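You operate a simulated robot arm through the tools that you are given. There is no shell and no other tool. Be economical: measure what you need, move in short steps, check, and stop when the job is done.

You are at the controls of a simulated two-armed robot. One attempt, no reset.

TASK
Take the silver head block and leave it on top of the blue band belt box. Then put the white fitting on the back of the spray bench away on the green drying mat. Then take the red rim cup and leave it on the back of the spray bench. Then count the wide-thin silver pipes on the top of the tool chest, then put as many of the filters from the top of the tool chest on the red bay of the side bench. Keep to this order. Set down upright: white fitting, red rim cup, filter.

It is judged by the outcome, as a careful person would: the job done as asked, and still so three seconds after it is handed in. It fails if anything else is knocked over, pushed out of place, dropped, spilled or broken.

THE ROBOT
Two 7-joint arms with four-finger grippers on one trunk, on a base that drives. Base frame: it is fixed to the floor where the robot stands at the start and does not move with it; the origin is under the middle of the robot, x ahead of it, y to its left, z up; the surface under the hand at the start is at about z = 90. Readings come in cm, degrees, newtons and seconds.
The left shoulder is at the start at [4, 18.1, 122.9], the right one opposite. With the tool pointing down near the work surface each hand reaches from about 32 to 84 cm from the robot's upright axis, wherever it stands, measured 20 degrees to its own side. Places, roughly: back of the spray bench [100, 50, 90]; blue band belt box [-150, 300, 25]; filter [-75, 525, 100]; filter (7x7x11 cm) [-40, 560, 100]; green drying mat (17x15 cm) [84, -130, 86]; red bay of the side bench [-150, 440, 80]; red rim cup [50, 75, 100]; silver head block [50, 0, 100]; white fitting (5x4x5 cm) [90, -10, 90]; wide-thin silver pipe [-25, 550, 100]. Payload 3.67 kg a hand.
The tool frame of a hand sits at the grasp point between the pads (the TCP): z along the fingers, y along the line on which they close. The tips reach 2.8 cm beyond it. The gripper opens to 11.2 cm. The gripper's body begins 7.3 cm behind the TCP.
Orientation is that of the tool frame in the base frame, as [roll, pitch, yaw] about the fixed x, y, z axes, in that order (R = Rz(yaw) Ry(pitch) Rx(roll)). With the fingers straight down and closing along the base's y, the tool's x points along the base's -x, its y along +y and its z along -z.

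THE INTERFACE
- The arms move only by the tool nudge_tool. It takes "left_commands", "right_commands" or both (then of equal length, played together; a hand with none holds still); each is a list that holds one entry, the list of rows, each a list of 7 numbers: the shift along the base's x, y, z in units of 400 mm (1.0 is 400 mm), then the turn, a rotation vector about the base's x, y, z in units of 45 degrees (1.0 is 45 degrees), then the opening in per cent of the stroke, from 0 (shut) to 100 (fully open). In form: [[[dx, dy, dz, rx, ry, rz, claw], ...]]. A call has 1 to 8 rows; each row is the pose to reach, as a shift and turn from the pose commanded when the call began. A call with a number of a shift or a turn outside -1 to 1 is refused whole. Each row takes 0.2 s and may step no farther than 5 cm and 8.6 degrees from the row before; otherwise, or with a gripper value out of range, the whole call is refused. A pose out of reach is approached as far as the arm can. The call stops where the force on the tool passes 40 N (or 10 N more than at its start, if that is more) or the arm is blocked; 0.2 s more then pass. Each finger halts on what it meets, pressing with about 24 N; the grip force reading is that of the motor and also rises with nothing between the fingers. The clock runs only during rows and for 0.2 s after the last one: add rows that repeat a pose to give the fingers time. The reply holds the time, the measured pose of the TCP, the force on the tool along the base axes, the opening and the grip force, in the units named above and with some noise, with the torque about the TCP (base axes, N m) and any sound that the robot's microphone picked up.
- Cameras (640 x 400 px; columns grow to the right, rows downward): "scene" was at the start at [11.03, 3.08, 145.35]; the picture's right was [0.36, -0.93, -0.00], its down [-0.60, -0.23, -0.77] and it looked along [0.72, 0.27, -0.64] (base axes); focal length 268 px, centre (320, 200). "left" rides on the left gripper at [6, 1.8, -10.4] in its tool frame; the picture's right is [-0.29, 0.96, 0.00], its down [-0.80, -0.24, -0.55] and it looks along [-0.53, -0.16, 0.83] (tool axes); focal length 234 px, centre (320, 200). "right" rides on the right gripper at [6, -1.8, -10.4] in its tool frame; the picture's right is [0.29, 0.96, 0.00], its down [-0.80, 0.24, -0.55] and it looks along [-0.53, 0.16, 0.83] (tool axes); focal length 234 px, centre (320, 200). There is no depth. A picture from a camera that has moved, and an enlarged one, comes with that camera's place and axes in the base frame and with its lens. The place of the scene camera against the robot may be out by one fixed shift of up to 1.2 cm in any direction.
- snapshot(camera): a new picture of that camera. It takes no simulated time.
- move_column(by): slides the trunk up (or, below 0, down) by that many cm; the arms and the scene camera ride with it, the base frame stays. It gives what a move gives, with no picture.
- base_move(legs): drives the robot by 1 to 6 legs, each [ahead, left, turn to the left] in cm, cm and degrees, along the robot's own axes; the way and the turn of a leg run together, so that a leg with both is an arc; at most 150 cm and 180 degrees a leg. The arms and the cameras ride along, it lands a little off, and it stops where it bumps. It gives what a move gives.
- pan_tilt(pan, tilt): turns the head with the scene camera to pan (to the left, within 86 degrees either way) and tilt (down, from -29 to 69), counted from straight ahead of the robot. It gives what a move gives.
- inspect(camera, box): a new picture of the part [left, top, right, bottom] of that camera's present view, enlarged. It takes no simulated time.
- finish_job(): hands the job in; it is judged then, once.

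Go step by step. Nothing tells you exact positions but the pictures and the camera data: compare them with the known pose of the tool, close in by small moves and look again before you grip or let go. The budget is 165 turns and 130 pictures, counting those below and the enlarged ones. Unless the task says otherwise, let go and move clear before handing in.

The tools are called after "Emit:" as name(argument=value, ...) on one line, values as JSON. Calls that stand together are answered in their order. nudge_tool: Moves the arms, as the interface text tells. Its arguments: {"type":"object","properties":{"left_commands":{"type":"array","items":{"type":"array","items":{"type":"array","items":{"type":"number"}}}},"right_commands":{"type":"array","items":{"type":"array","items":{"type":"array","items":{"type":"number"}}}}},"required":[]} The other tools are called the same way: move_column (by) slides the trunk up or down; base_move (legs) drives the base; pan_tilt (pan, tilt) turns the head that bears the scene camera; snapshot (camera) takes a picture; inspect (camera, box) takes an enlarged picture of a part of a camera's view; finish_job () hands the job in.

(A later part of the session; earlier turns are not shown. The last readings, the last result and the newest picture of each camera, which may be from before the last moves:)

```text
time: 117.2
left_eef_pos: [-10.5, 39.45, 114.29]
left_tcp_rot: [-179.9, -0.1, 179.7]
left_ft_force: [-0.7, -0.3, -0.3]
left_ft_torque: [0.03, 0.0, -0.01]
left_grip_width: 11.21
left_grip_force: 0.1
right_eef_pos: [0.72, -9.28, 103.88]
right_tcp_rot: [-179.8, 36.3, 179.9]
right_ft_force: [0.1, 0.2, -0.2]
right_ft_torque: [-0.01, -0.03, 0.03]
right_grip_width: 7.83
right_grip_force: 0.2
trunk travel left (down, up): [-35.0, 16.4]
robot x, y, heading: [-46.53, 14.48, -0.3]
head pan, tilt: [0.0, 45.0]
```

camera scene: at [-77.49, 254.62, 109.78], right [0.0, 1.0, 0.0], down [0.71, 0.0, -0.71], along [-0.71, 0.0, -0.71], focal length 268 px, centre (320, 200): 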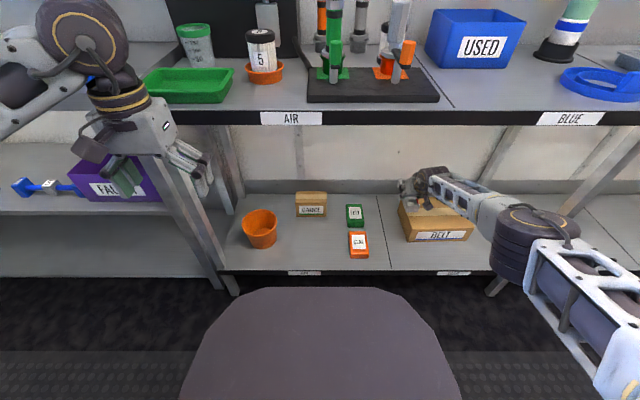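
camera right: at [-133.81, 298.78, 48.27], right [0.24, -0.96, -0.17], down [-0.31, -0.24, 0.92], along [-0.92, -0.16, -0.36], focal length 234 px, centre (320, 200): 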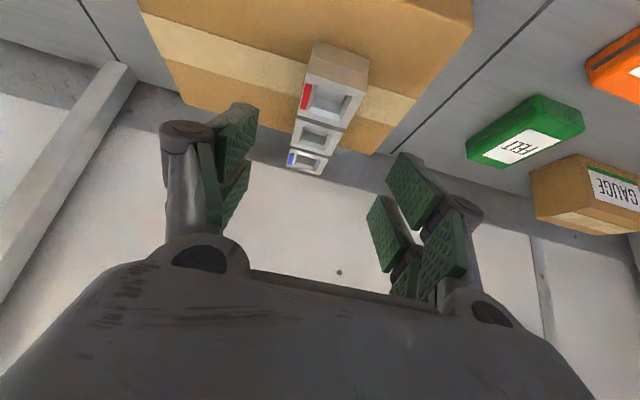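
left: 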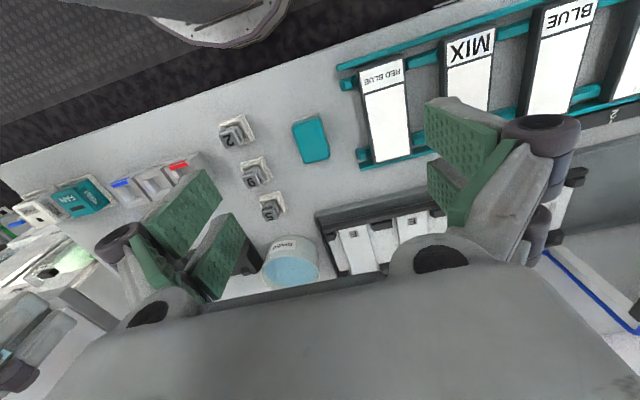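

I'm back at (-46.5, 14.5) facing the bench. I raise the right hand, drive forward to the bench and look for the fitting.

Emit:
nudge_tool(right_commands=[[[0, 0, 0.1, 0, 0, 0, 80], [0, 0, 0.2, 0, 0, 0, 80], [0, 0, 0.3, 0, 0, 0, 80], [0, 0, 0.38, 0, 0, 0, 80]]])

Emit:
base_move(legs=[[45, 0, 0.3]])

Emit:
nudge_tool(right_commands=[[[0.1, 0, 0, 0, 0, 0, 80], [0.2, 0, 0, 0, 0, 0, 80], [0.3, 0, 0, 0, 0, 0, 80], [0.4, -0.02, 0, 0, 0, 0, 80], [0.5, -0.05, 0, 0, 0, 0, 80], [0.6, -0.07, -0.02, 0, 0, 0, 80], [0.7, -0.07, -0.05, 0, 0, 0, 80]]])

Emit:
snapshot(camera="right")

Emit:
snapshot(camera="scene")

```text
time: 118.2
left_eef_pos: [-10.39, 39.5, 114.24]
left_tcp_rot: [-179.9, -0.1, 179.7]
left_ft_force: [0.9, 0.2, 0.5]
left_ft_torque: [-0.02, -0.02, -0.01]
left_grip_width: 11.2
left_grip_force: 0.1
right_eef_pos: [0.72, -9.18, 118.71]
right_tcp_rot: [-179.7, 36.4, 180.0]
right_ft_force: [0.2, -0.5, -0.2]
right_ft_torque: [-0.04, 0.0, 0.02]
right_grip_width: 8.96
right_grip_force: 0.0
trunk travel left (down, up): [-35.0, 16.4]
robot x, y, heading: [-45.92, 14.57, -0.3]
head pan, tilt: [0.0, 45.0]
```

```text
time: 120.9
left_eef_pos: [33.8, 39.41, 114.37]
left_tcp_rot: [179.9, -0.1, 180.0]
left_ft_force: [0.2, 0.2, 0.0]
left_ft_torque: [0.01, -0.02, 0.01]
left_grip_width: 11.19
left_grip_force: 0.0
right_eef_pos: [45.0, -9.37, 118.71]
right_tcp_rot: [-179.8, 36.3, -179.8]
right_ft_force: [0.3, 0.4, 0.5]
right_ft_torque: [0.0, 0.0, 0.01]
right_grip_width: 8.96
right_grip_force: 0.1
trunk travel left (down, up): [-35.0, 16.4]
robot x, y, heading: [-1.91, 14.39, -0.3]
head pan, tilt: [0.0, 45.0]
```

```text
time: 122.5
left_eef_pos: [34.05, 39.42, 114.28]
left_tcp_rot: [-179.8, -0.2, 179.8]
left_ft_force: [0.2, 0.7, -0.2]
left_ft_torque: [0.0, -0.01, 0.03]
left_grip_width: 11.2
left_grip_force: 0.0
right_eef_pos: [73.53, -12.11, 116.79]
right_tcp_rot: [-179.7, 36.3, -179.9]
right_ft_force: [0.7, -0.5, -0.1]
right_ft_torque: [0.0, 0.02, 0.0]
right_grip_width: 8.96
right_grip_force: 0.1
trunk travel left (down, up): [-35.0, 16.4]
robot x, y, heading: [-1.82, 14.07, -0.2]
head pan, tilt: [0.0, 45.0]
```

```text
72 pictures are left
camera right: at [62.57, -14.03, 121.7], right [-0.23, 0.96, -0.17], down [0.32, 0.24, 0.92], along [0.92, 0.16, -0.36], focal length 234 px, centre (320, 200)
```

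right: 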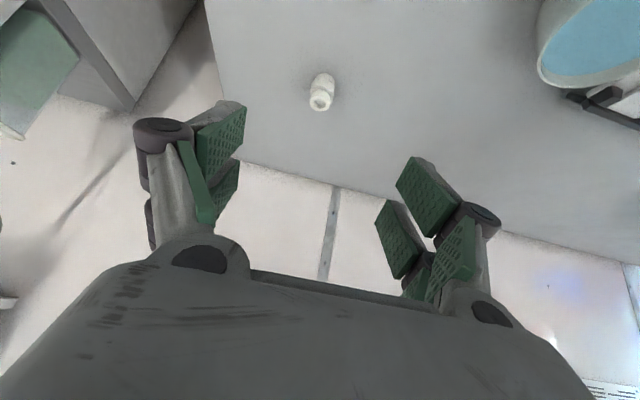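

```text
71 pictures are left
camera scene: at [9.48, 14.25, 144.61], right [0.0, -1.0, 0.0], down [-0.71, 0.0, -0.71], along [0.71, 0.0, -0.71], focal length 268 px, centre (320, 200)
```

scene: 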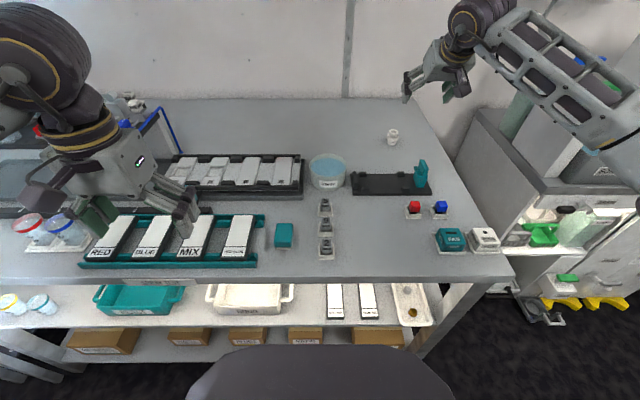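

The fitting stands at about (91.2, -12.3). I slide in along the tool axis to a pre-grasp.

Emit:
nudge_tool(right_commands=[[[0.06, 0, -0.08, 0, 0, 0, 80], [0.12, -0.003, -0.16, 0, 0, 0, 80], [0.18, -0.005, -0.24, 0, 0, 0, 80], [0.24, -0.005, -0.32, 0, 0, 0, 80], [0.295, -0.005, -0.385, 0, 0, 0, 80]]])

Emit:
snapshot(camera="right")

```text
time: 123.7
left_eef_pos: [33.98, 39.38, 114.3]
left_tcp_rot: [-179.9, -0.1, 179.8]
left_ft_force: [0.5, 0.3, 0.8]
left_ft_torque: [-0.04, 0.01, 0.0]
left_grip_width: 11.2
left_grip_force: 0.2
right_eef_pos: [85.0, -12.3, 101.2]
right_tcp_rot: [-179.7, 36.4, -179.9]
right_ft_force: [-0.4, -0.5, 0.3]
right_ft_torque: [0.0, 0.03, 0.01]
right_grip_width: 8.92
right_grip_force: 0.1
trunk travel left (down, up): [-35.0, 16.4]
robot x, y, heading: [-1.7, 14.15, -0.4]
head pan, tilt: [0.0, 45.0]
```

```text
70 pictures are left
camera right: at [74.03, -14.08, 106.05], right [-0.23, 0.96, -0.17], down [0.31, 0.24, 0.92], along [0.92, 0.16, -0.36], focal length 234 px, centre (320, 200)
```

right: 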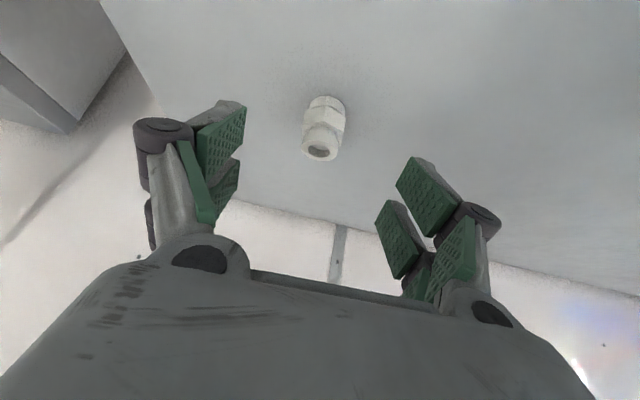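

Aligned; final approach to (91.2, -12.0, 93.3) and grip.

Emit:
nudge_tool(right_commands=[[[0.06, 0.004, -0.076, 0, 0, 0, 80], [0.12, 0.008, -0.152, 0, 0, 0, 80], [0.155, 0.008, -0.197, 0, 0, 0, 80], [0.155, 0.008, -0.197, 0, 0, 0, 40], [0.155, 0.008, -0.197, 0, 0, 0, 8], [0.155, 0.008, -0.197, 0, 0, 0, 8], [0.155, 0.008, -0.197, 0, 0, 0, 8]]])

Emit:
snapshot(camera="right")

```text
time: 125.3
left_eef_pos: [33.86, 39.46, 114.27]
left_tcp_rot: [-179.9, 0.0, -180.0]
left_ft_force: [-0.7, 0.3, 0.4]
left_ft_torque: [0.01, 0.01, -0.01]
left_grip_width: 11.2
left_grip_force: 0.0
right_eef_pos: [89.71, -11.78, 94.35]
right_tcp_rot: [-179.6, 36.4, -179.8]
right_ft_force: [-0.3, 1.6, 5.5]
right_ft_torque: [-0.02, -0.26, 0.03]
right_grip_width: 2.77
right_grip_force: 24.2
right hand out of reach, approached as far as the arm can: row 3, 4, 5, 6, 7
trunk travel left (down, up): [-35.0, 16.4]
robot x, y, heading: [-1.66, 14.18, -0.0]
head pan, tilt: [0.0, 45.0]
```

```text
69 pictures are left
camera right: at [78.61, -13.58, 99.26], right [-0.23, 0.96, -0.17], down [0.31, 0.24, 0.92], along [0.92, 0.16, -0.36], focal length 234 px, centre (320, 200)
```

right: 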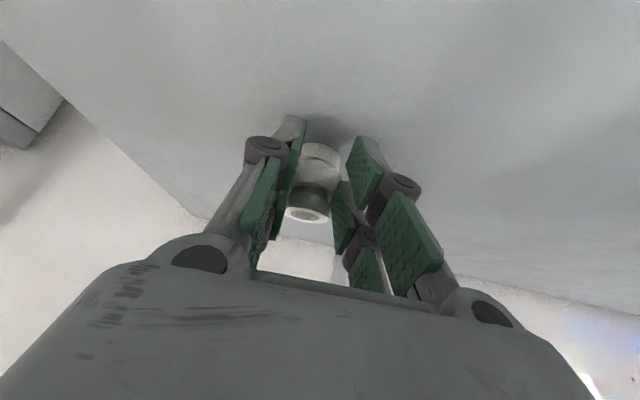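

It holds the fitting (2.8 cm wide). I lift gently and check it stays upright.

Emit:
nudge_tool(right_commands=[[[0, 0, 0.02, 0, 0, 0, 5], [0, 0, 0.08, 0, 0, 0, 5], [-0.05, 0, 0.18, 0, 0, 0, 5], [-0.12, 0, 0.28, 0, 0, 0, 5], [-0.2, 0, 0.36, 0, 0, 0, 5], [-0.3, 0, 0.42, 0, 0, 0, 5], [-0.4, 0, 0.46, 0, 0, 0, 5]]])

Emit:
snapshot(camera="right")

Emit:
pan_tilt(pan=-55, tilt=30)

Emit:
snapshot(camera="scene")

```text
time: 126.9
left_eef_pos: [33.77, 39.29, 114.4]
left_tcp_rot: [-180.0, 0.0, 179.8]
left_ft_force: [-0.8, 0.3, 0.2]
left_ft_torque: [-0.02, -0.05, -0.01]
left_grip_width: 11.21
left_grip_force: 0.0
right_eef_pos: [73.43, -11.68, 112.59]
right_tcp_rot: [-179.8, 36.4, -179.9]
right_ft_force: [0.4, -0.4, -0.2]
right_ft_torque: [-0.04, 0.0, 0.01]
right_grip_width: 2.76
right_grip_force: 24.2
trunk travel left (down, up): [-35.0, 16.4]
robot x, y, heading: [-1.89, 14.18, -0.1]
head pan, tilt: [0.0, 45.0]
```

```text
68 pictures are left
camera right: at [62.35, -13.51, 117.59], right [-0.23, 0.96, -0.17], down [0.31, 0.24, 0.92], along [0.92, 0.16, -0.36], focal length 234 px, centre (320, 200)
```

right: 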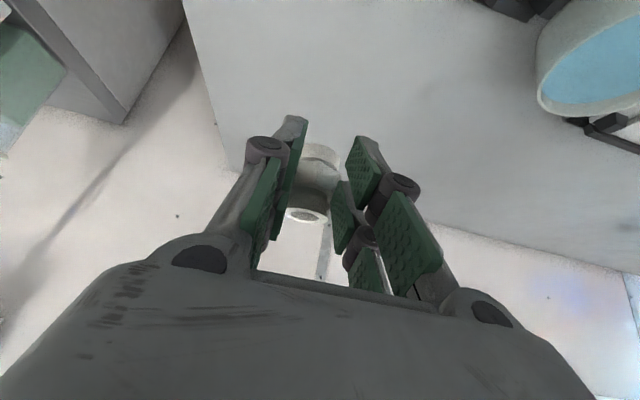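

```text
time: 128.2
left_eef_pos: [33.85, 39.34, 114.36]
left_tcp_rot: [-179.9, 0.0, 179.9]
left_ft_force: [-0.1, -0.4, -0.2]
left_ft_torque: [-0.01, -0.01, 0.02]
left_grip_width: 11.21
left_grip_force: 0.0
right_eef_pos: [73.57, -11.66, 112.47]
right_tcp_rot: [-179.9, 36.3, -179.9]
right_ft_force: [0.1, 0.1, 0.2]
right_ft_torque: [-0.03, 0.03, 0.02]
right_grip_width: 2.74
right_grip_force: 24.0
trunk travel left (down, up): [-35.0, 16.4]
robot x, y, heading: [-2.27, 14.11, 0.0]
head pan, tilt: [-55.0, 30.0]
```

```text
67 pictures are left
camera scene: at [6.36, 6.8, 146.88], right [-0.82, -0.57, 0.0], down [-0.29, 0.41, -0.87], along [0.49, -0.71, -0.5], focal length 268 px, centre (320, 200)
```

scene: 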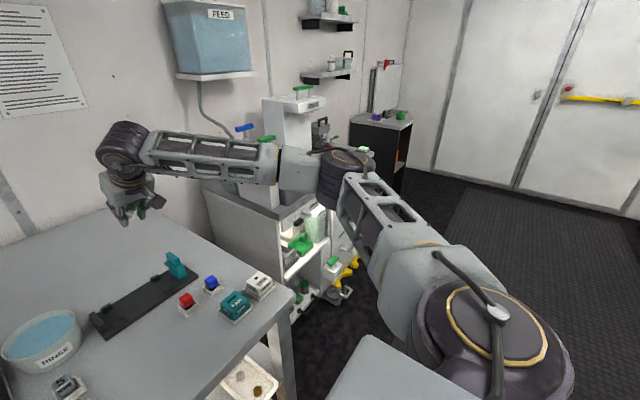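

The fitting is held upright. I tuck the hand back, reverse, strafe right to y≈-110 and look at the sink counter with the green mat.

Emit:
nudge_tool(right_commands=[[[-0.12, 0, 0.02, 0, 0, 0, 5], [-0.24, 0, 0.04, 0, 0, 0, 5], [-0.36, 0, 0.06, 0, 0, 0, 5], [-0.48, 0, 0.08, 0, 0, 0, 5], [-0.6, 0, 0.1, 0, 0, 0, 5]]])

Emit:
base_move(legs=[[-40, 0, 0], [0, -125, 0]])

Emit:
pan_tilt(pan=0, tilt=35)

Emit:
snapshot(camera="scene")

```text
time: 129.3
left_eef_pos: [33.75, 39.34, 114.43]
left_tcp_rot: [179.9, 0.0, 179.9]
left_ft_force: [0.1, 0.8, 0.9]
left_ft_torque: [0.0, -0.02, 0.01]
left_grip_width: 11.21
left_grip_force: 0.0
right_eef_pos: [49.26, -11.61, 117.03]
right_tcp_rot: [-179.7, 36.4, -179.9]
right_ft_force: [0.2, -0.5, 0.1]
right_ft_torque: [0.02, 0.0, 0.02]
right_grip_width: 2.73
right_grip_force: 23.5
trunk travel left (down, up): [-35.0, 16.4]
robot x, y, heading: [-2.0, 14.2, -0.5]
head pan, tilt: [-55.0, 30.0]
```

```text
time: 138.1
left_eef_pos: [-7.32, -87.18, 114.43]
left_tcp_rot: [-180.0, -0.2, 179.5]
left_ft_force: [0.0, 0.1, -0.6]
left_ft_torque: [0.0, 0.0, 0.02]
left_grip_width: 11.18
left_grip_force: 0.0
right_eef_pos: [7.9, -138.25, 116.87]
right_tcp_rot: [-179.8, 36.3, 179.7]
right_ft_force: [0.7, -0.5, -0.4]
right_ft_torque: [-0.03, 0.02, -0.01]
right_grip_width: 2.65
right_grip_force: 24.2
trunk travel left (down, up): [-35.0, 16.4]
robot x, y, heading: [-43.68, -112.26, -0.6]
head pan, tilt: [-55.0, 30.0]
```

```text
time: 139.3
left_eef_pos: [-7.5, -87.16, 114.23]
left_tcp_rot: [-180.0, -0.1, 179.5]
left_ft_force: [0.9, 0.4, 0.7]
left_ft_torque: [0.01, -0.02, 0.0]
left_grip_width: 11.21
left_grip_force: 0.0
right_eef_pos: [7.94, -138.4, 117.01]
right_tcp_rot: [-179.8, 36.3, 179.7]
right_ft_force: [0.6, -0.4, 0.0]
right_ft_torque: [0.0, 0.03, 0.01]
right_grip_width: 2.6
right_grip_force: 24.5
trunk travel left (down, up): [-35.0, 16.4]
robot x, y, heading: [-43.53, -111.72, -0.5]
head pan, tilt: [0.0, 35.0]
```

```text
66 pictures are left
camera scene: at [-31.51, -112.14, 146.1], right [-0.01, -1.0, 0.0], down [-0.57, 0.01, -0.82], along [0.82, -0.01, -0.57], focal length 268 px, centre (320, 200)
```

scene: 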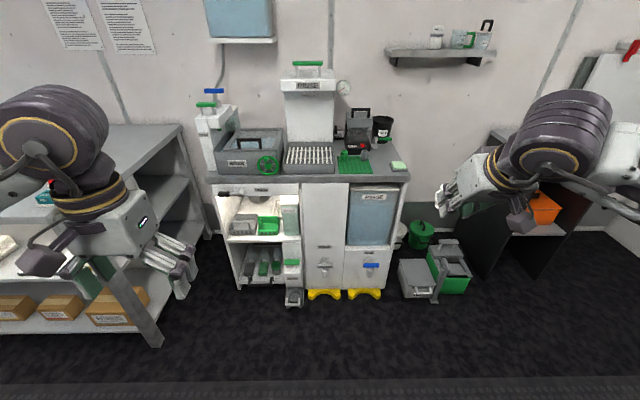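

The counter is ahead; a green mat lies near (355,162) in front of a black device. I zoom in, and check the grip since the width drifted slightly.

Emit:
inspect(camera="scene", box=[270, 90, 430, 190])

Emit:
snapshot(camera="right")

```text
4.00 times, centred on (350, 140) of scene
camera zoom: at [-31.51, -112.14, 146.1], right [-0.01, -1.0, 0.0], down [-0.57, 0.01, -0.82], along [0.82, -0.01, -0.57], focal length 1073 px, centre (200, 440)
```

zoom: 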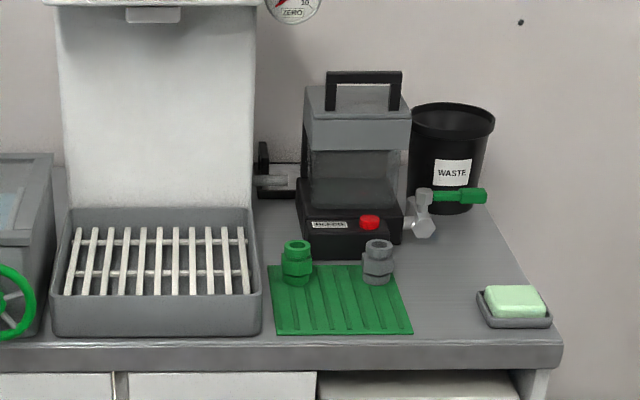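

```text
64 pictures are left
camera right: at [-3.1, -140.04, 121.75], right [-0.23, 0.96, -0.17], down [0.32, 0.24, 0.92], along [0.92, 0.15, -0.36], focal length 234 px, centre (320, 200)
```

right: 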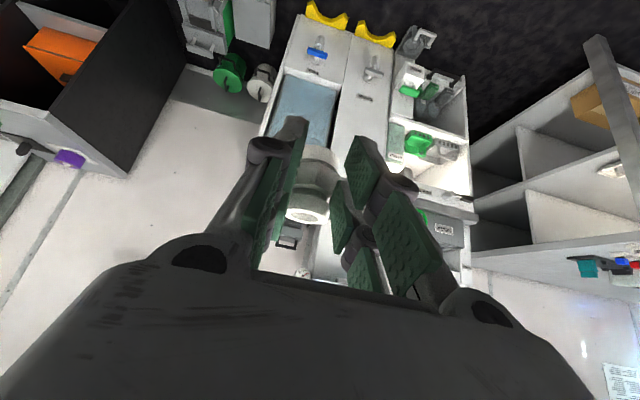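

The fitting is still well held. The mat spans x≈75–92, y≈-122…-138, with green and grey fittings on its back corners; I'll place at its front middle (79.5,-130). I drive up.

Emit:
base_move(legs=[[64, 8, 0.6]])

Emit:
pan_tilt(pan=-20, tilt=45)

Emit:
snapshot(camera="scene")

Emit:
snapshot(camera="right")

```text
time: 143.0
left_eef_pos: [57.58, -80.07, 114.38]
left_tcp_rot: [-180.0, -0.1, 179.3]
left_ft_force: [0.4, -0.4, 0.0]
left_ft_torque: [0.03, -0.03, 0.03]
left_grip_width: 11.22
left_grip_force: 0.0
right_eef_pos: [72.82, -131.19, 116.83]
right_tcp_rot: [-179.8, 36.3, 179.4]
right_ft_force: [0.7, -0.2, -0.9]
right_ft_torque: [0.0, 0.0, 0.04]
right_grip_width: 2.59
right_grip_force: 23.6
trunk travel left (down, up): [-35.0, 16.4]
robot x, y, heading: [21.88, -104.55, -0.7]
head pan, tilt: [0.0, 35.0]
```

```text
time: 143.9
left_eef_pos: [57.76, -79.98, 114.38]
left_tcp_rot: [-180.0, -0.1, 179.2]
left_ft_force: [-0.4, 0.2, -0.2]
left_ft_torque: [0.03, 0.01, 0.0]
left_grip_width: 11.23
left_grip_force: 0.1
right_eef_pos: [72.81, -131.3, 116.72]
right_tcp_rot: [-179.8, 36.3, 179.5]
right_ft_force: [-0.3, 0.0, -0.9]
right_ft_torque: [0.02, 0.0, -0.02]
right_grip_width: 2.58
right_grip_force: 23.9
trunk travel left (down, up): [-35.0, 16.4]
robot x, y, heading: [21.61, -104.37, -0.8]
head pan, tilt: [-20.0, 45.0]
```

```text
63 pictures are left
camera scene: at [32.28, -107.62, 144.63], right [-0.35, -0.93, 0.0], down [-0.66, 0.25, -0.71], along [0.66, -0.25, -0.71], focal length 268 px, centre (320, 200)
```

scene: 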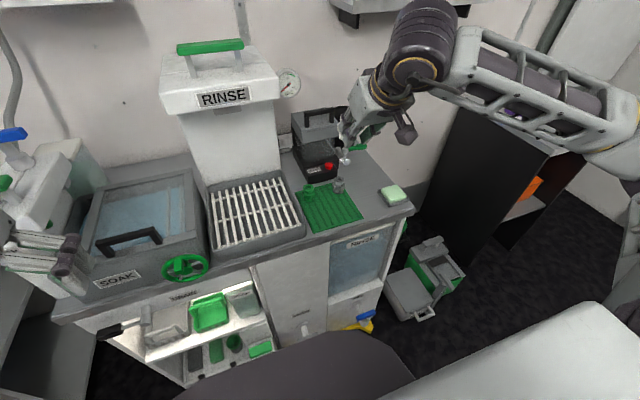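

```text
62 pictures are left
camera right: at [61.78, -132.88, 121.75], right [-0.22, 0.96, -0.17], down [0.32, 0.24, 0.92], along [0.92, 0.15, -0.36], focal length 234 px, centre (320, 200)
```

right: 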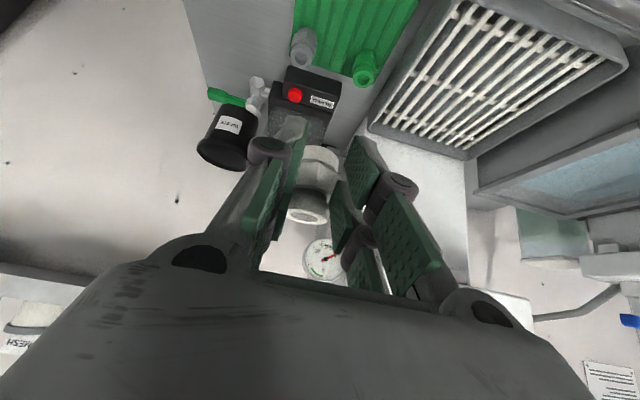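

Mat confirmed at x 75.5–92, y -122…-138. I descend to a few cm above the front middle.

Emit:
nudge_tool(right_commands=[[[0.03, 0.01, -0.1, 0, 0, 0, 5], [0.06, 0.02, -0.2, 0, 0, 0, 5], [0.1, 0.03, -0.3, 0, 0, 0, 5], [0.13, 0.033, -0.4, 0, 0, 0, 5], [0.135, 0.033, -0.5, 0, 0, 0, 5], [0.135, 0.033, -0.58, 0, 0, 0, 5]]])

Emit:
inspect(camera="scene", box=[270, 130, 430, 255])

Emit:
snapshot(camera="right")

```text
time: 145.3
left_eef_pos: [57.68, -80.01, 114.29]
left_tcp_rot: [-180.0, -0.1, 179.4]
left_ft_force: [0.7, 0.1, -0.1]
left_ft_torque: [-0.02, -0.01, 0.0]
left_grip_width: 11.21
left_grip_force: 0.0
right_eef_pos: [78.11, -129.9, 93.59]
right_tcp_rot: [-179.8, 36.4, 179.6]
right_ft_force: [0.0, -1.0, -1.2]
right_ft_torque: [-0.02, 0.0, 0.0]
right_grip_width: 2.55
right_grip_force: 24.3
trunk travel left (down, up): [-35.0, 16.4]
robot x, y, heading: [21.68, -104.38, -0.9]
head pan, tilt: [-20.0, 45.0]
```

```text
3.20 times, centred on (350, 192) of scene
camera zoom: at [32.33, -107.65, 144.62], right [-0.36, -0.93, 0.0], down [-0.66, 0.25, -0.71], along [0.66, -0.25, -0.71], focal length 858 px, centre (224, 224)
```

zoom: 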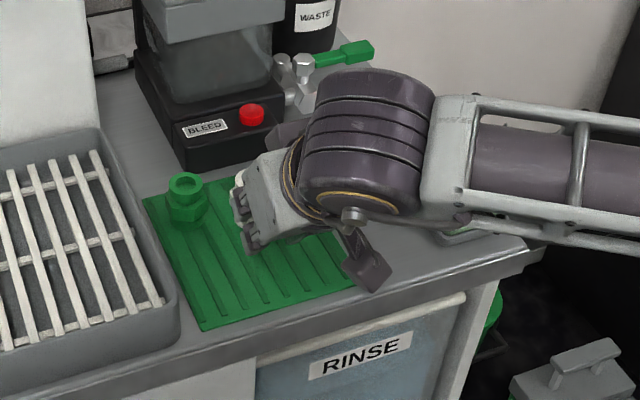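

```text
60 pictures are left
camera right: at [67.12, -131.56, 98.51], right [-0.22, 0.96, -0.17], down [0.32, 0.24, 0.92], along [0.92, 0.15, -0.36], focal length 234 px, centre (320, 200)
```

right: 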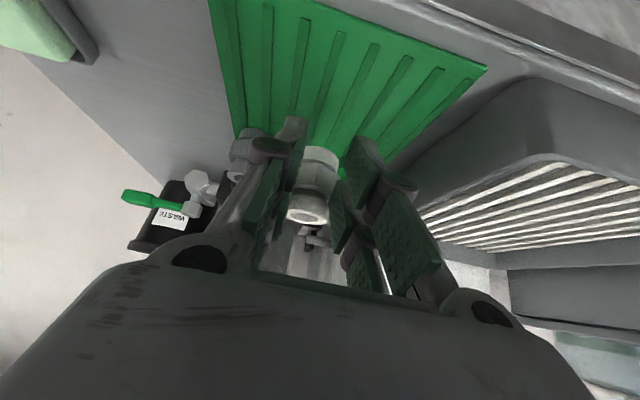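

Above the mat, clear of the other two. I lower to contact.

Emit:
nudge_tool(right_commands=[[[0, 0, -0.025, 0, 0, 0, 5], [0, 0, -0.05, 0, 0, 0, 5], [0, 0, -0.058, 0, 0, 0, 5], [0, 0, -0.064, 0, 0, 0, 5]]])

Emit:
nudge_tool(right_commands=[[[0, 0, -0.008, 0, 0, 0, 5], [0, 0, -0.014, 0, 0, 0, 5]]])

```text
time: 146.3
left_eef_pos: [57.76, -79.98, 114.31]
left_tcp_rot: [180.0, -0.1, 179.3]
left_ft_force: [0.5, 0.1, 0.5]
left_ft_torque: [-0.01, -0.03, 0.01]
left_grip_width: 11.19
left_grip_force: 0.1
right_eef_pos: [78.16, -129.85, 90.98]
right_tcp_rot: [-179.8, 36.3, 179.5]
right_ft_force: [0.4, 0.0, -0.7]
right_ft_torque: [0.01, 0.03, 0.0]
right_grip_width: 2.54
right_grip_force: 24.1
trunk travel left (down, up): [-35.0, 16.4]
robot x, y, heading: [21.42, -104.68, -0.9]
head pan, tilt: [-20.0, 45.0]
```

```text
time: 146.9
left_eef_pos: [57.56, -80.07, 114.27]
left_tcp_rot: [180.0, -0.1, 179.3]
left_ft_force: [0.5, 0.9, -0.4]
left_ft_torque: [0.01, -0.01, -0.02]
left_grip_width: 11.2
left_grip_force: 0.0
right_eef_pos: [78.2, -129.77, 90.5]
right_tcp_rot: [-179.8, 36.3, 179.5]
right_ft_force: [0.5, -0.1, 0.2]
right_ft_torque: [0.01, 0.04, 0.01]
right_grip_width: 2.5
right_grip_force: 23.5
trunk travel left (down, up): [-35.0, 16.4]
robot x, y, heading: [21.85, -104.99, -0.6]
head pan, tilt: [-20.0, 45.0]
```

Not yet in contact (90.5). I continue in small steps.

Emit:
nudge_tool(right_commands=[[[0, 0, -0.007, 0, 0, 0, 5], [0, 0, -0.014, 0, 0, 0, 5]]])

Emit:
nudge_tool(right_commands=[[[0, 0, -0.007, 0, 0, 0, 5]]])

Emit:
snapshot(camera="right")

```text
time: 147.5
left_eef_pos: [57.65, -79.99, 114.38]
left_tcp_rot: [-180.0, -0.1, 179.4]
left_ft_force: [0.8, -0.7, 0.0]
left_ft_torque: [-0.02, 0.02, 0.01]
left_grip_width: 11.19
left_grip_force: 0.1
right_eef_pos: [78.12, -129.92, 89.98]
right_tcp_rot: [-179.7, 36.3, 179.4]
right_ft_force: [0.2, 0.0, 0.3]
right_ft_torque: [0.01, 0.04, -0.01]
right_grip_width: 2.53
right_grip_force: 23.9
trunk travel left (down, up): [-35.0, 16.4]
robot x, y, heading: [21.46, -104.52, -1.2]
head pan, tilt: [-20.0, 45.0]
```

```text
time: 147.9
left_eef_pos: [57.67, -80.06, 114.3]
left_tcp_rot: [180.0, -0.1, 179.3]
left_ft_force: [-0.6, -0.4, 0.6]
left_ft_torque: [0.0, 0.02, 0.0]
left_grip_width: 11.2
left_grip_force: 0.0
right_eef_pos: [78.14, -129.94, 89.7]
right_tcp_rot: [-179.9, 36.5, 179.5]
right_ft_force: [-1.4, -0.1, 4.5]
right_ft_torque: [-0.03, -0.11, 0.03]
right_grip_width: 2.49
right_grip_force: 24.5
trunk travel left (down, up): [-35.0, 16.4]
robot x, y, heading: [21.62, -104.89, -0.5]
head pan, tilt: [-20.0, 45.0]
```

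```text
59 pictures are left
camera right: at [67.16, -131.6, 94.63], right [-0.22, 0.96, -0.17], down [0.31, 0.24, 0.92], along [0.92, 0.15, -0.35], focal length 234 px, centre (320, 200)
```

right: 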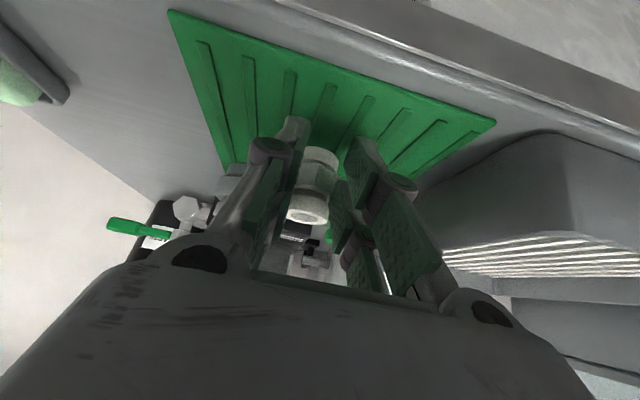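

Contact made. I open gently and withdraw along the tool axis.

Emit:
nudge_tool(right_commands=[[[0, 0, -0.003, 0, 0, 0, 5], [0, 0, -0.003, 0, 0, 0, 35], [0, 0, -0.003, 0, 0, 0, 50], [0, 0, -0.003, 0, 0, 0, 50], [-0.03, 0, 0.03, 0, 0, 0, 50], [-0.1, 0, 0.1, 0, 0, 0, 50], [-0.16, 0, 0.19, 0, 0, 0, 50], [-0.22, 0, 0.28, 0, 0, 0, 50]]])

Emit:
snapshot(camera="right")

```text
time: 149.7
left_eef_pos: [57.65, -79.87, 114.34]
left_tcp_rot: [179.9, 0.0, 179.3]
left_ft_force: [0.3, 0.9, 0.0]
left_ft_torque: [0.02, -0.03, -0.01]
left_grip_width: 11.21
left_grip_force: 0.1
right_eef_pos: [69.22, -129.86, 100.88]
right_tcp_rot: [-179.9, 36.4, 179.4]
right_ft_force: [-1.0, 0.4, -0.2]
right_ft_torque: [0.04, 0.01, 0.01]
right_grip_width: 5.61
right_grip_force: 0.1
trunk travel left (down, up): [-35.0, 16.4]
robot x, y, heading: [22.13, -104.58, -0.8]
head pan, tilt: [-20.0, 45.0]
```

```text
58 pictures are left
camera right: at [58.32, -131.55, 105.91], right [-0.22, 0.96, -0.17], down [0.32, 0.24, 0.92], along [0.92, 0.15, -0.36], focal length 234 px, centre (320, 200)
```

right: 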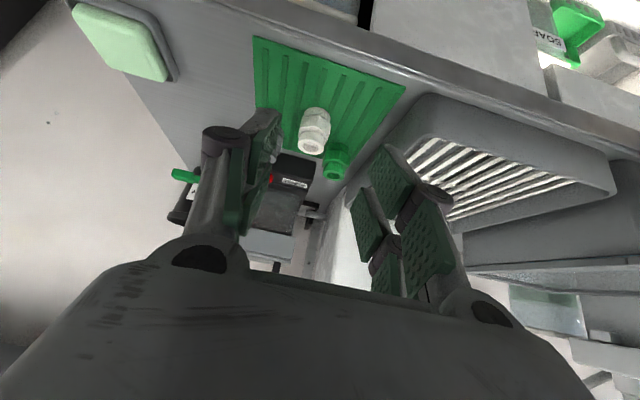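

The white fitting stands upright on the green mat. Next the red-rim cup: it sits beside the blue-rim cup along y, so I'll take it with the left hand pitched, from the +y side. I tuck the hands, pitch the left tool and drive to (-40, 140), turning to face -y.

Emit:
nudge_tool(left_commands=[[[0, 0, 0, 0, -0.16, 0, 100], [0, 0, 0, 0, -0.32, 0, 100], [0, 0, 0, 0, -0.48, 0, 100], [0, 0, 0, 0, -0.64, 0, 100], [0, 0, 0, 0, -0.8, 0, 100]]], right_commands=[[[-0.08, 0, 0.08, 0, 0, 0, 50], [-0.16, 0, 0.16, 0, 0, 0, 50], [-0.24, 0, 0.24, 0, 0, 0, 50], [-0.32, 0, 0.32, 0, 0, 0, 50], [-0.4, 0, 0.4, 0, 0, 0, 50]]])

Emit:
base_move(legs=[[-62, 0, 0.7], [0, 125, 0], [0, 119, 0], [0, 0, -90]])

Emit:
pan_tilt(pan=45, tilt=40)

Emit:
snapshot(camera="scene")

```text
time: 150.9
left_eef_pos: [65.61, -80.45, 118.24]
left_tcp_rot: [179.5, 36.0, 179.1]
left_ft_force: [0.3, 0.8, 0.1]
left_ft_torque: [0.0, 0.01, -0.01]
left_grip_width: 11.21
left_grip_force: 0.1
left hand out of reach, approached as far as the arm can: row 2, 3, 4, 5
right_eef_pos: [61.45, -129.38, 123.7]
right_tcp_rot: [-179.7, 36.0, 179.6]
right_ft_force: [-0.6, 0.1, 0.1]
right_ft_torque: [0.01, 0.01, 0.02]
right_grip_width: 5.6
right_grip_force: 0.0
right hand out of reach, approached as far as the arm can: row 1, 2, 3, 4, 5
trunk travel left (down, up): [-35.0, 16.4]
robot x, y, heading: [21.34, -104.51, -0.9]
head pan, tilt: [-20.0, 45.0]
```

```text
time: 170.5
left_eef_pos: [-14.08, 93.67, 118.19]
left_tcp_rot: [179.5, 35.8, 88.8]
left_ft_force: [0.2, 0.3, -0.5]
left_ft_torque: [0.02, 0.01, 0.01]
left_grip_width: 11.22
left_grip_force: 0.1
right_eef_pos: [-63.13, 98.19, 123.7]
right_tcp_rot: [-179.8, 36.3, 89.2]
right_ft_force: [-0.3, -1.0, 0.6]
right_ft_torque: [0.01, 0.01, -0.02]
right_grip_width: 5.59
right_grip_force: 0.0
trunk travel left (down, up): [-35.0, 16.4]
robot x, y, heading: [-38.1, 137.7, -91.2]
head pan, tilt: [-20.0, 45.0]
```

```text
time: 171.9
left_eef_pos: [-14.09, 93.73, 118.07]
left_tcp_rot: [179.5, 35.8, 88.7]
left_ft_force: [0.4, -0.3, -0.2]
left_ft_torque: [0.01, 0.03, -0.01]
left_grip_width: 11.17
left_grip_force: 0.1
right_eef_pos: [-63.13, 97.95, 123.63]
right_tcp_rot: [-179.8, 36.2, 89.2]
right_ft_force: [-0.3, 0.0, -0.5]
right_ft_torque: [0.0, -0.02, 0.01]
right_grip_width: 5.6
right_grip_force: 0.1
trunk travel left (down, up): [-35.0, 16.4]
robot x, y, heading: [-38.35, 137.99, -91.2]
head pan, tilt: [45.0, 40.0]
```

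```text
57 pictures are left
camera scene: at [-31.3, 129.8, 145.35], right [-0.72, -0.69, 0.0], down [-0.45, 0.46, -0.77], along [0.53, -0.55, -0.64], focal length 268 px, centre (320, 200)
```

scene: 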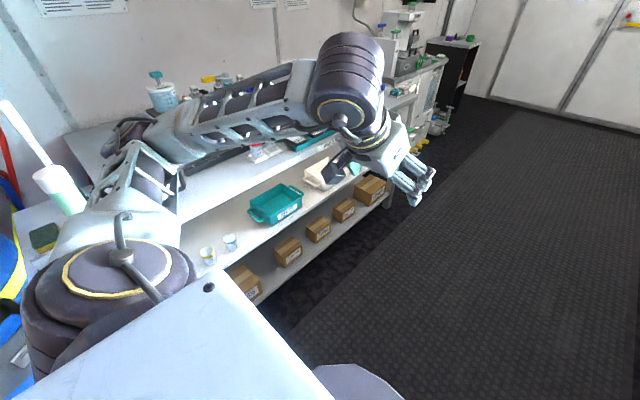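

The left elbow would come close to tall items beside the bench here, so I give up that approach; I go to face the bench at y≈60 and look at the cups closely.

Emit:
base_move(legs=[[0, 0, 91], [0, -85, 0], [24, 0, 0]])

Emit:
pan_tilt(pan=15, tilt=45)

Emit:
snapshot(camera="scene")

Emit:
snapshot(camera="left")

```text
time: 182.2
left_eef_pos: [27.7, 74.95, 118.22]
left_tcp_rot: [179.5, 35.8, 178.2]
left_ft_force: [-0.6, 0.2, -0.3]
left_ft_torque: [-0.04, 0.01, 0.01]
left_grip_width: 11.22
left_grip_force: 0.0
right_eef_pos: [22.84, 26.07, 123.65]
right_tcp_rot: [-179.9, 36.2, 178.6]
right_ft_force: [0.3, -0.2, -0.7]
right_ft_torque: [-0.02, -0.01, 0.01]
right_grip_width: 5.59
right_grip_force: 0.1
trunk travel left (down, up): [-35.0, 16.4]
robot x, y, heading: [-16.55, 51.58, -1.7]
head pan, tilt: [45.0, 40.0]
```

```text
time: 183.1
left_eef_pos: [27.67, 75.1, 118.22]
left_tcp_rot: [179.4, 35.8, 178.2]
left_ft_force: [0.4, -0.1, 0.3]
left_ft_torque: [0.0, -0.01, 0.01]
left_grip_width: 11.19
left_grip_force: 0.1
right_eef_pos: [22.82, 26.11, 123.64]
right_tcp_rot: [-179.7, 36.2, 178.6]
right_ft_force: [-0.1, 0.0, 0.2]
right_ft_torque: [0.0, -0.05, 0.0]
right_grip_width: 5.58
right_grip_force: 0.1
trunk travel left (down, up): [-35.0, 16.4]
robot x, y, heading: [-16.56, 51.31, -1.7]
head pan, tilt: [15.0, 45.0]
```

```text
56 pictures are left
camera scene: at [-5.74, 53.33, 144.63], right [0.23, -0.97, 0.0], down [-0.69, -0.16, -0.71], along [0.69, 0.16, -0.71], focal length 268 px, centre (320, 200)
```

scene: 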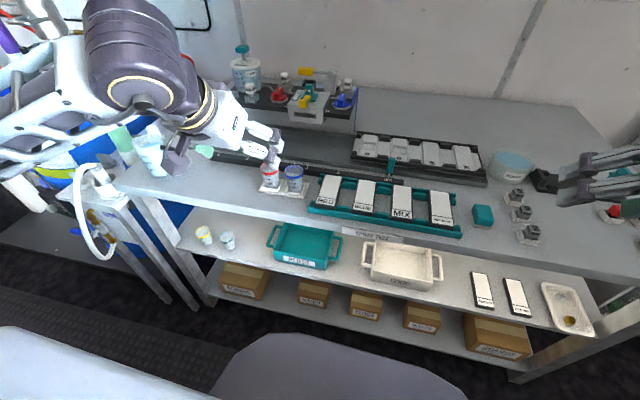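

```text
55 pictures are left
camera left: at [16.88, 77.06, 123.05], right [0.26, 0.95, 0.18], down [0.32, -0.25, 0.91], along [0.91, -0.18, -0.37], focal length 234 px, centre (320, 200)
```

left: 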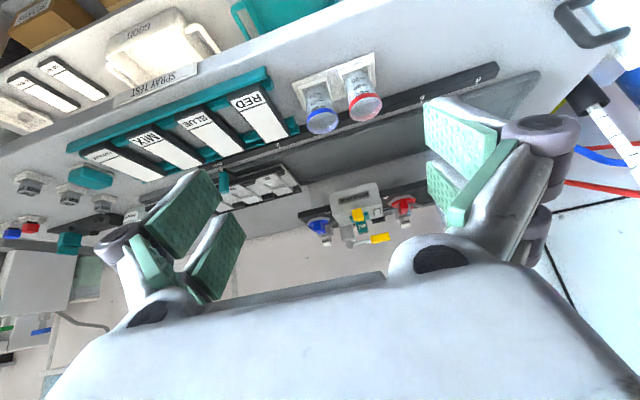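

I zoom on the two cups to judge the gap between them.

Emit:
inspect(camera="left", box=[270, 40, 430, 140])

Emit:
inspect(camera="scene", box=[220, 60, 500, 235])

```text
4.00 times, centred on (350, 90) of left
camera zoom: at [16.88, 77.06, 123.05], right [0.26, 0.95, 0.18], down [0.32, -0.25, 0.91], along [0.91, -0.18, -0.37], focal length 937 px, centre (200, 640)
```

zoom: 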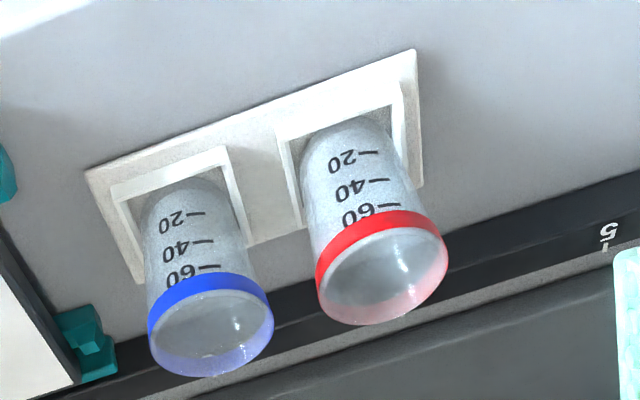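

```text
2.29 times, centred on (360, 148) of scene
camera zoom: at [-5.74, 53.33, 144.63], right [0.23, -0.97, 0.0], down [-0.69, -0.16, -0.71], along [0.69, 0.16, -0.71], focal length 613 px, centre (229, 320)
```

zoom: 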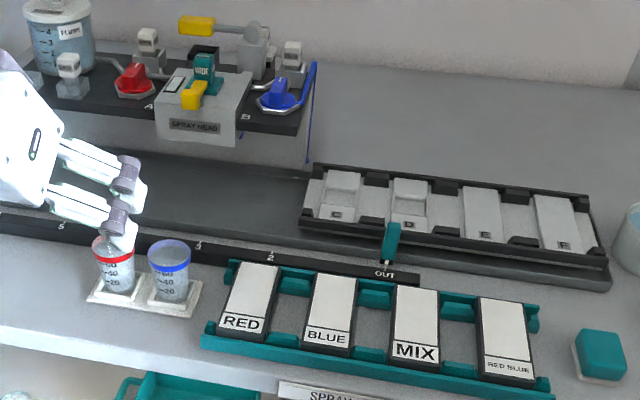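

The cups stand in sockets 7.1 cm apart, rims ~5 cm wide; red cup at ≈(47.2, 81), rim z≈97.7. Gripping diagonally keeps both fingers clear of the blue cup, so I rotate the robot to heading -45° and reposition.

Emit:
base_move(legs=[[0, 0, -43.3], [-31, 42, 0]])

Emit:
snapshot(camera="left")

Emit:
snapshot(camera="scene")

```text
time: 188.3
left_eef_pos: [39.51, 89.99, 118.14]
left_tcp_rot: [179.5, 35.8, 134.9]
left_ft_force: [0.1, -0.4, -0.1]
left_ft_torque: [-0.01, 0.02, -0.03]
left_grip_width: 11.19
left_grip_force: 0.0
right_eef_pos: [2.47, 57.7, 123.71]
right_tcp_rot: [-179.8, 36.3, 135.3]
right_ft_force: [-0.7, 0.1, 0.1]
right_ft_torque: [0.0, 0.03, 0.02]
right_grip_width: 5.61
right_grip_force: 0.1
trunk travel left (down, up): [-35.0, 16.4]
robot x, y, heading: [-8.87, 103.15, -44.9]
head pan, tilt: [15.0, 45.0]
```

```text
52 pictures are left
camera left: at [33.13, 98.87, 123.04], right [0.84, 0.51, 0.18], down [0.06, -0.4, 0.91], along [0.54, -0.76, -0.37], focal length 234 px, centre (320, 200)
```

left: 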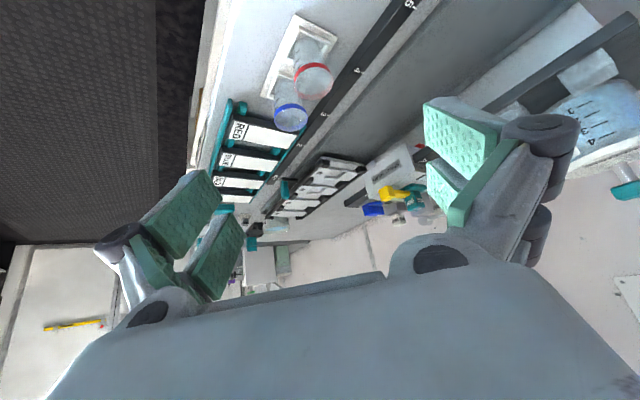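

```text
51 pictures are left
camera scene: at [0.58, 97.79, 144.62], right [-0.5, -0.87, 0.0], down [-0.61, 0.35, -0.71], along [0.61, -0.35, -0.71], focal length 268 px, centre (320, 200)
```

scene: 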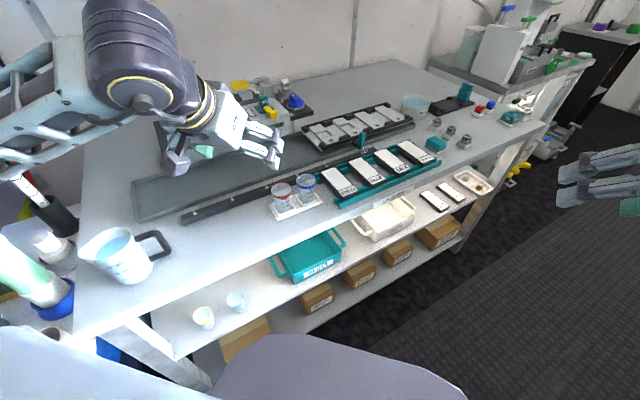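

Red cup centre ≈(47.8, 81.7). I go to a pre-grasp 10 cm back along the tool axis with a reduced opening.

Emit:
nudge_tool(left_commands=[[[0.02, -0.02, -0.1, 0, 0, 0, 64], [0.05, -0.05, -0.2, 0, 0, 0, 64], [0.08, -0.08, -0.3, 0, 0, 0, 64], [0.105, -0.105, -0.37, 0, 0, 0, 64]]])

Emit:
snapshot(camera="left")

```text
time: 189.3
left_eef_pos: [43.64, 85.83, 103.51]
left_tcp_rot: [179.6, 35.8, 134.9]
left_ft_force: [0.0, -0.1, -0.3]
left_ft_torque: [-0.02, 0.02, 0.0]
left_grip_width: 7.17
left_grip_force: 0.2
left hand out of reach, approached as far as the arm can: row 1
right_eef_pos: [2.44, 57.7, 123.53]
right_tcp_rot: [-179.8, 36.1, 135.3]
right_ft_force: [0.7, -0.3, 0.3]
right_ft_torque: [-0.02, 0.02, -0.02]
right_grip_width: 5.57
right_grip_force: 0.1
trunk travel left (down, up): [-35.0, 16.4]
robot x, y, heading: [-9.08, 103.46, -45.1]
head pan, tilt: [15.0, 45.0]
```

```text
50 pictures are left
camera left: at [37.33, 94.57, 108.34], right [0.84, 0.51, 0.18], down [0.06, -0.4, 0.91], along [0.54, -0.76, -0.37], focal length 234 px, centre (320, 200)
```

left: 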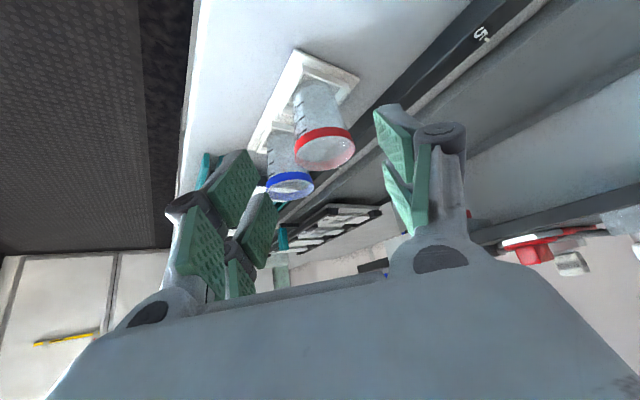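

Aligned; final approach and grip at mid-cup.

Emit:
nudge_tool(left_commands=[[[0.033, -0.033, -0.07, 0, 0, 0, 64], [0.066, -0.066, -0.14, 0, 0, 0, 64], [0.099, -0.098, -0.207, 0, 0, 0, 64], [0.099, -0.098, -0.207, 0, 0, 0, 64]]])

Emit:
snapshot(camera="left")

```text
time: 190.3
left_eef_pos: [47.73, 81.97, 95.15]
left_tcp_rot: [179.5, 35.8, 134.9]
left_ft_force: [-0.1, -0.5, 0.5]
left_ft_torque: [0.04, -0.01, -0.01]
left_grip_width: 7.16
left_grip_force: 0.0
right_eef_pos: [2.52, 57.68, 123.74]
right_tcp_rot: [-179.8, 36.1, 135.4]
right_ft_force: [-0.1, 0.3, -0.3]
right_ft_torque: [0.01, -0.01, 0.03]
right_grip_width: 5.62
right_grip_force: 0.1
trunk travel left (down, up): [-35.0, 16.4]
robot x, y, heading: [-8.83, 103.15, -45.1]
head pan, tilt: [15.0, 45.0]
```

```text
49 pictures are left
camera left: at [41.22, 90.84, 99.97], right [0.84, 0.51, 0.18], down [0.05, -0.4, 0.91], along [0.54, -0.76, -0.37], focal length 234 px, centre (320, 200)
```

left: 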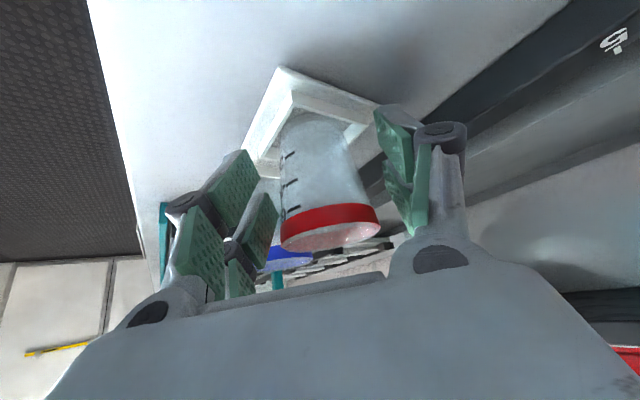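

The cup is centred between the fingers, which are clear of the blue cup. I close and lift a little.

Emit:
nudge_tool(left_commands=[[[0, 0, 0, 0, 0, 0, 45], [0, 0, 0, 0, 0, 0, 32], [0, 0, 0, 0, 0, 0, 32], [0, 0, 0, 0, 0, 0, 32], [0, 0, 0.04, 0, 0, 0, 32], [0, 0, 0.1, 0, 0, 0, 32], [0, 0, 0.2, 0, 0, 0, 32]]])

Emit:
snapshot(camera="left")

```text
time: 191.9
left_eef_pos: [47.65, 82.03, 103.14]
left_tcp_rot: [179.4, 35.8, 134.9]
left_ft_force: [0.2, 0.1, -0.5]
left_ft_torque: [0.02, -0.02, 0.0]
left_grip_width: 4.69
left_grip_force: 24.0
right_eef_pos: [2.48, 57.73, 123.71]
right_tcp_rot: [-179.8, 36.2, 135.2]
right_ft_force: [-0.5, 0.2, 0.3]
right_ft_torque: [0.02, -0.01, -0.01]
right_grip_width: 5.6
right_grip_force: 0.1
trunk travel left (down, up): [-35.0, 16.4]
robot x, y, heading: [-8.45, 103.29, -45.1]
head pan, tilt: [15.0, 45.0]
```

```text
48 pictures are left
camera left: at [41.18, 90.91, 108.11], right [0.84, 0.51, 0.18], down [0.05, -0.4, 0.91], along [0.54, -0.76, -0.37], focal length 234 px, centre (320, 200)
```

left: 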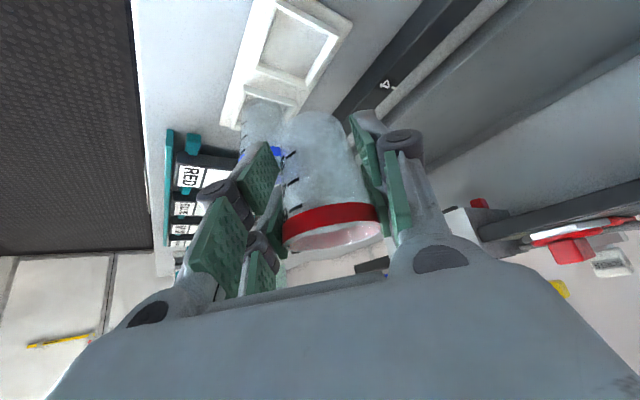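

The red cup is held upright. I raise it and drive to the bench's right part, where the strip between the rinse bowl and black tray gives a clear path to the back.

Emit:
nudge_tool(left_commands=[[[0, 0, 0.1, 0, 0, 0, 32], [-0.02, 0.02, 0.2, 0, 0, 0, 32], [-0.04, 0.04, 0.3, 0, 0, 0, 32]]])

Emit:
base_move(legs=[[0, -45, 0], [0, 0, 45], [0, -92, 0], [34, 0, 0]])

Emit:
snapshot(camera="left")

```text
time: 192.7
left_eef_pos: [46.15, 83.41, 115.33]
left_tcp_rot: [179.5, 35.8, 134.9]
left_ft_force: [-0.1, 0.4, -1.0]
left_ft_torque: [-0.01, -0.01, -0.02]
left_grip_width: 4.73
left_grip_force: 24.2
right_eef_pos: [2.41, 57.73, 123.82]
right_tcp_rot: [-179.8, 36.2, 135.3]
right_ft_force: [-0.6, 0.1, 0.6]
right_ft_torque: [0.0, 0.02, 0.0]
right_grip_width: 5.59
right_grip_force: 0.1
trunk travel left (down, up): [-35.0, 16.4]
robot x, y, heading: [-8.78, 103.11, -44.9]
head pan, tilt: [15.0, 45.0]
```

```text
time: 204.2
left_eef_pos: [46.43, 4.7, 115.19]
left_tcp_rot: [179.5, 35.8, -179.5]
left_ft_force: [-0.3, 0.4, 0.1]
left_ft_torque: [0.0, 0.02, 0.02]
left_grip_width: 4.73
left_grip_force: 23.6
right_eef_pos: [34.31, -44.52, 123.68]
right_tcp_rot: [-179.7, 36.2, -179.0]
right_ft_force: [0.4, -0.2, 0.0]
right_ft_torque: [0.01, -0.02, -0.01]
right_grip_width: 5.63
right_grip_force: 0.1
trunk travel left (down, up): [-35.0, 16.4]
robot x, y, heading: [-6.11, -20.73, 0.5]
head pan, tilt: [15.0, 45.0]
```

```text
47 pictures are left
camera left: at [35.54, 6.22, 120.18], right [0.22, 0.96, 0.18], down [0.33, -0.24, 0.91], along [0.92, -0.14, -0.37], focal length 234 px, centre (320, 200)
```

left: 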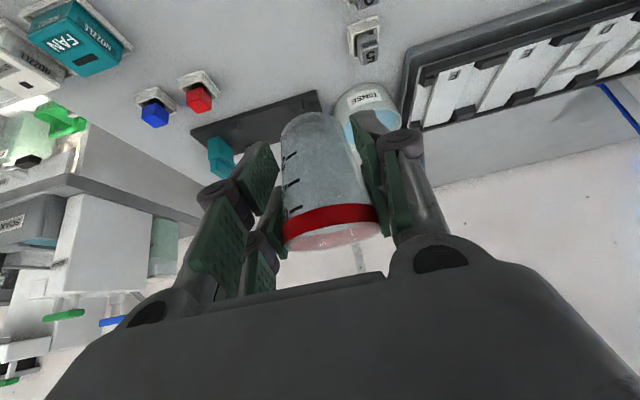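

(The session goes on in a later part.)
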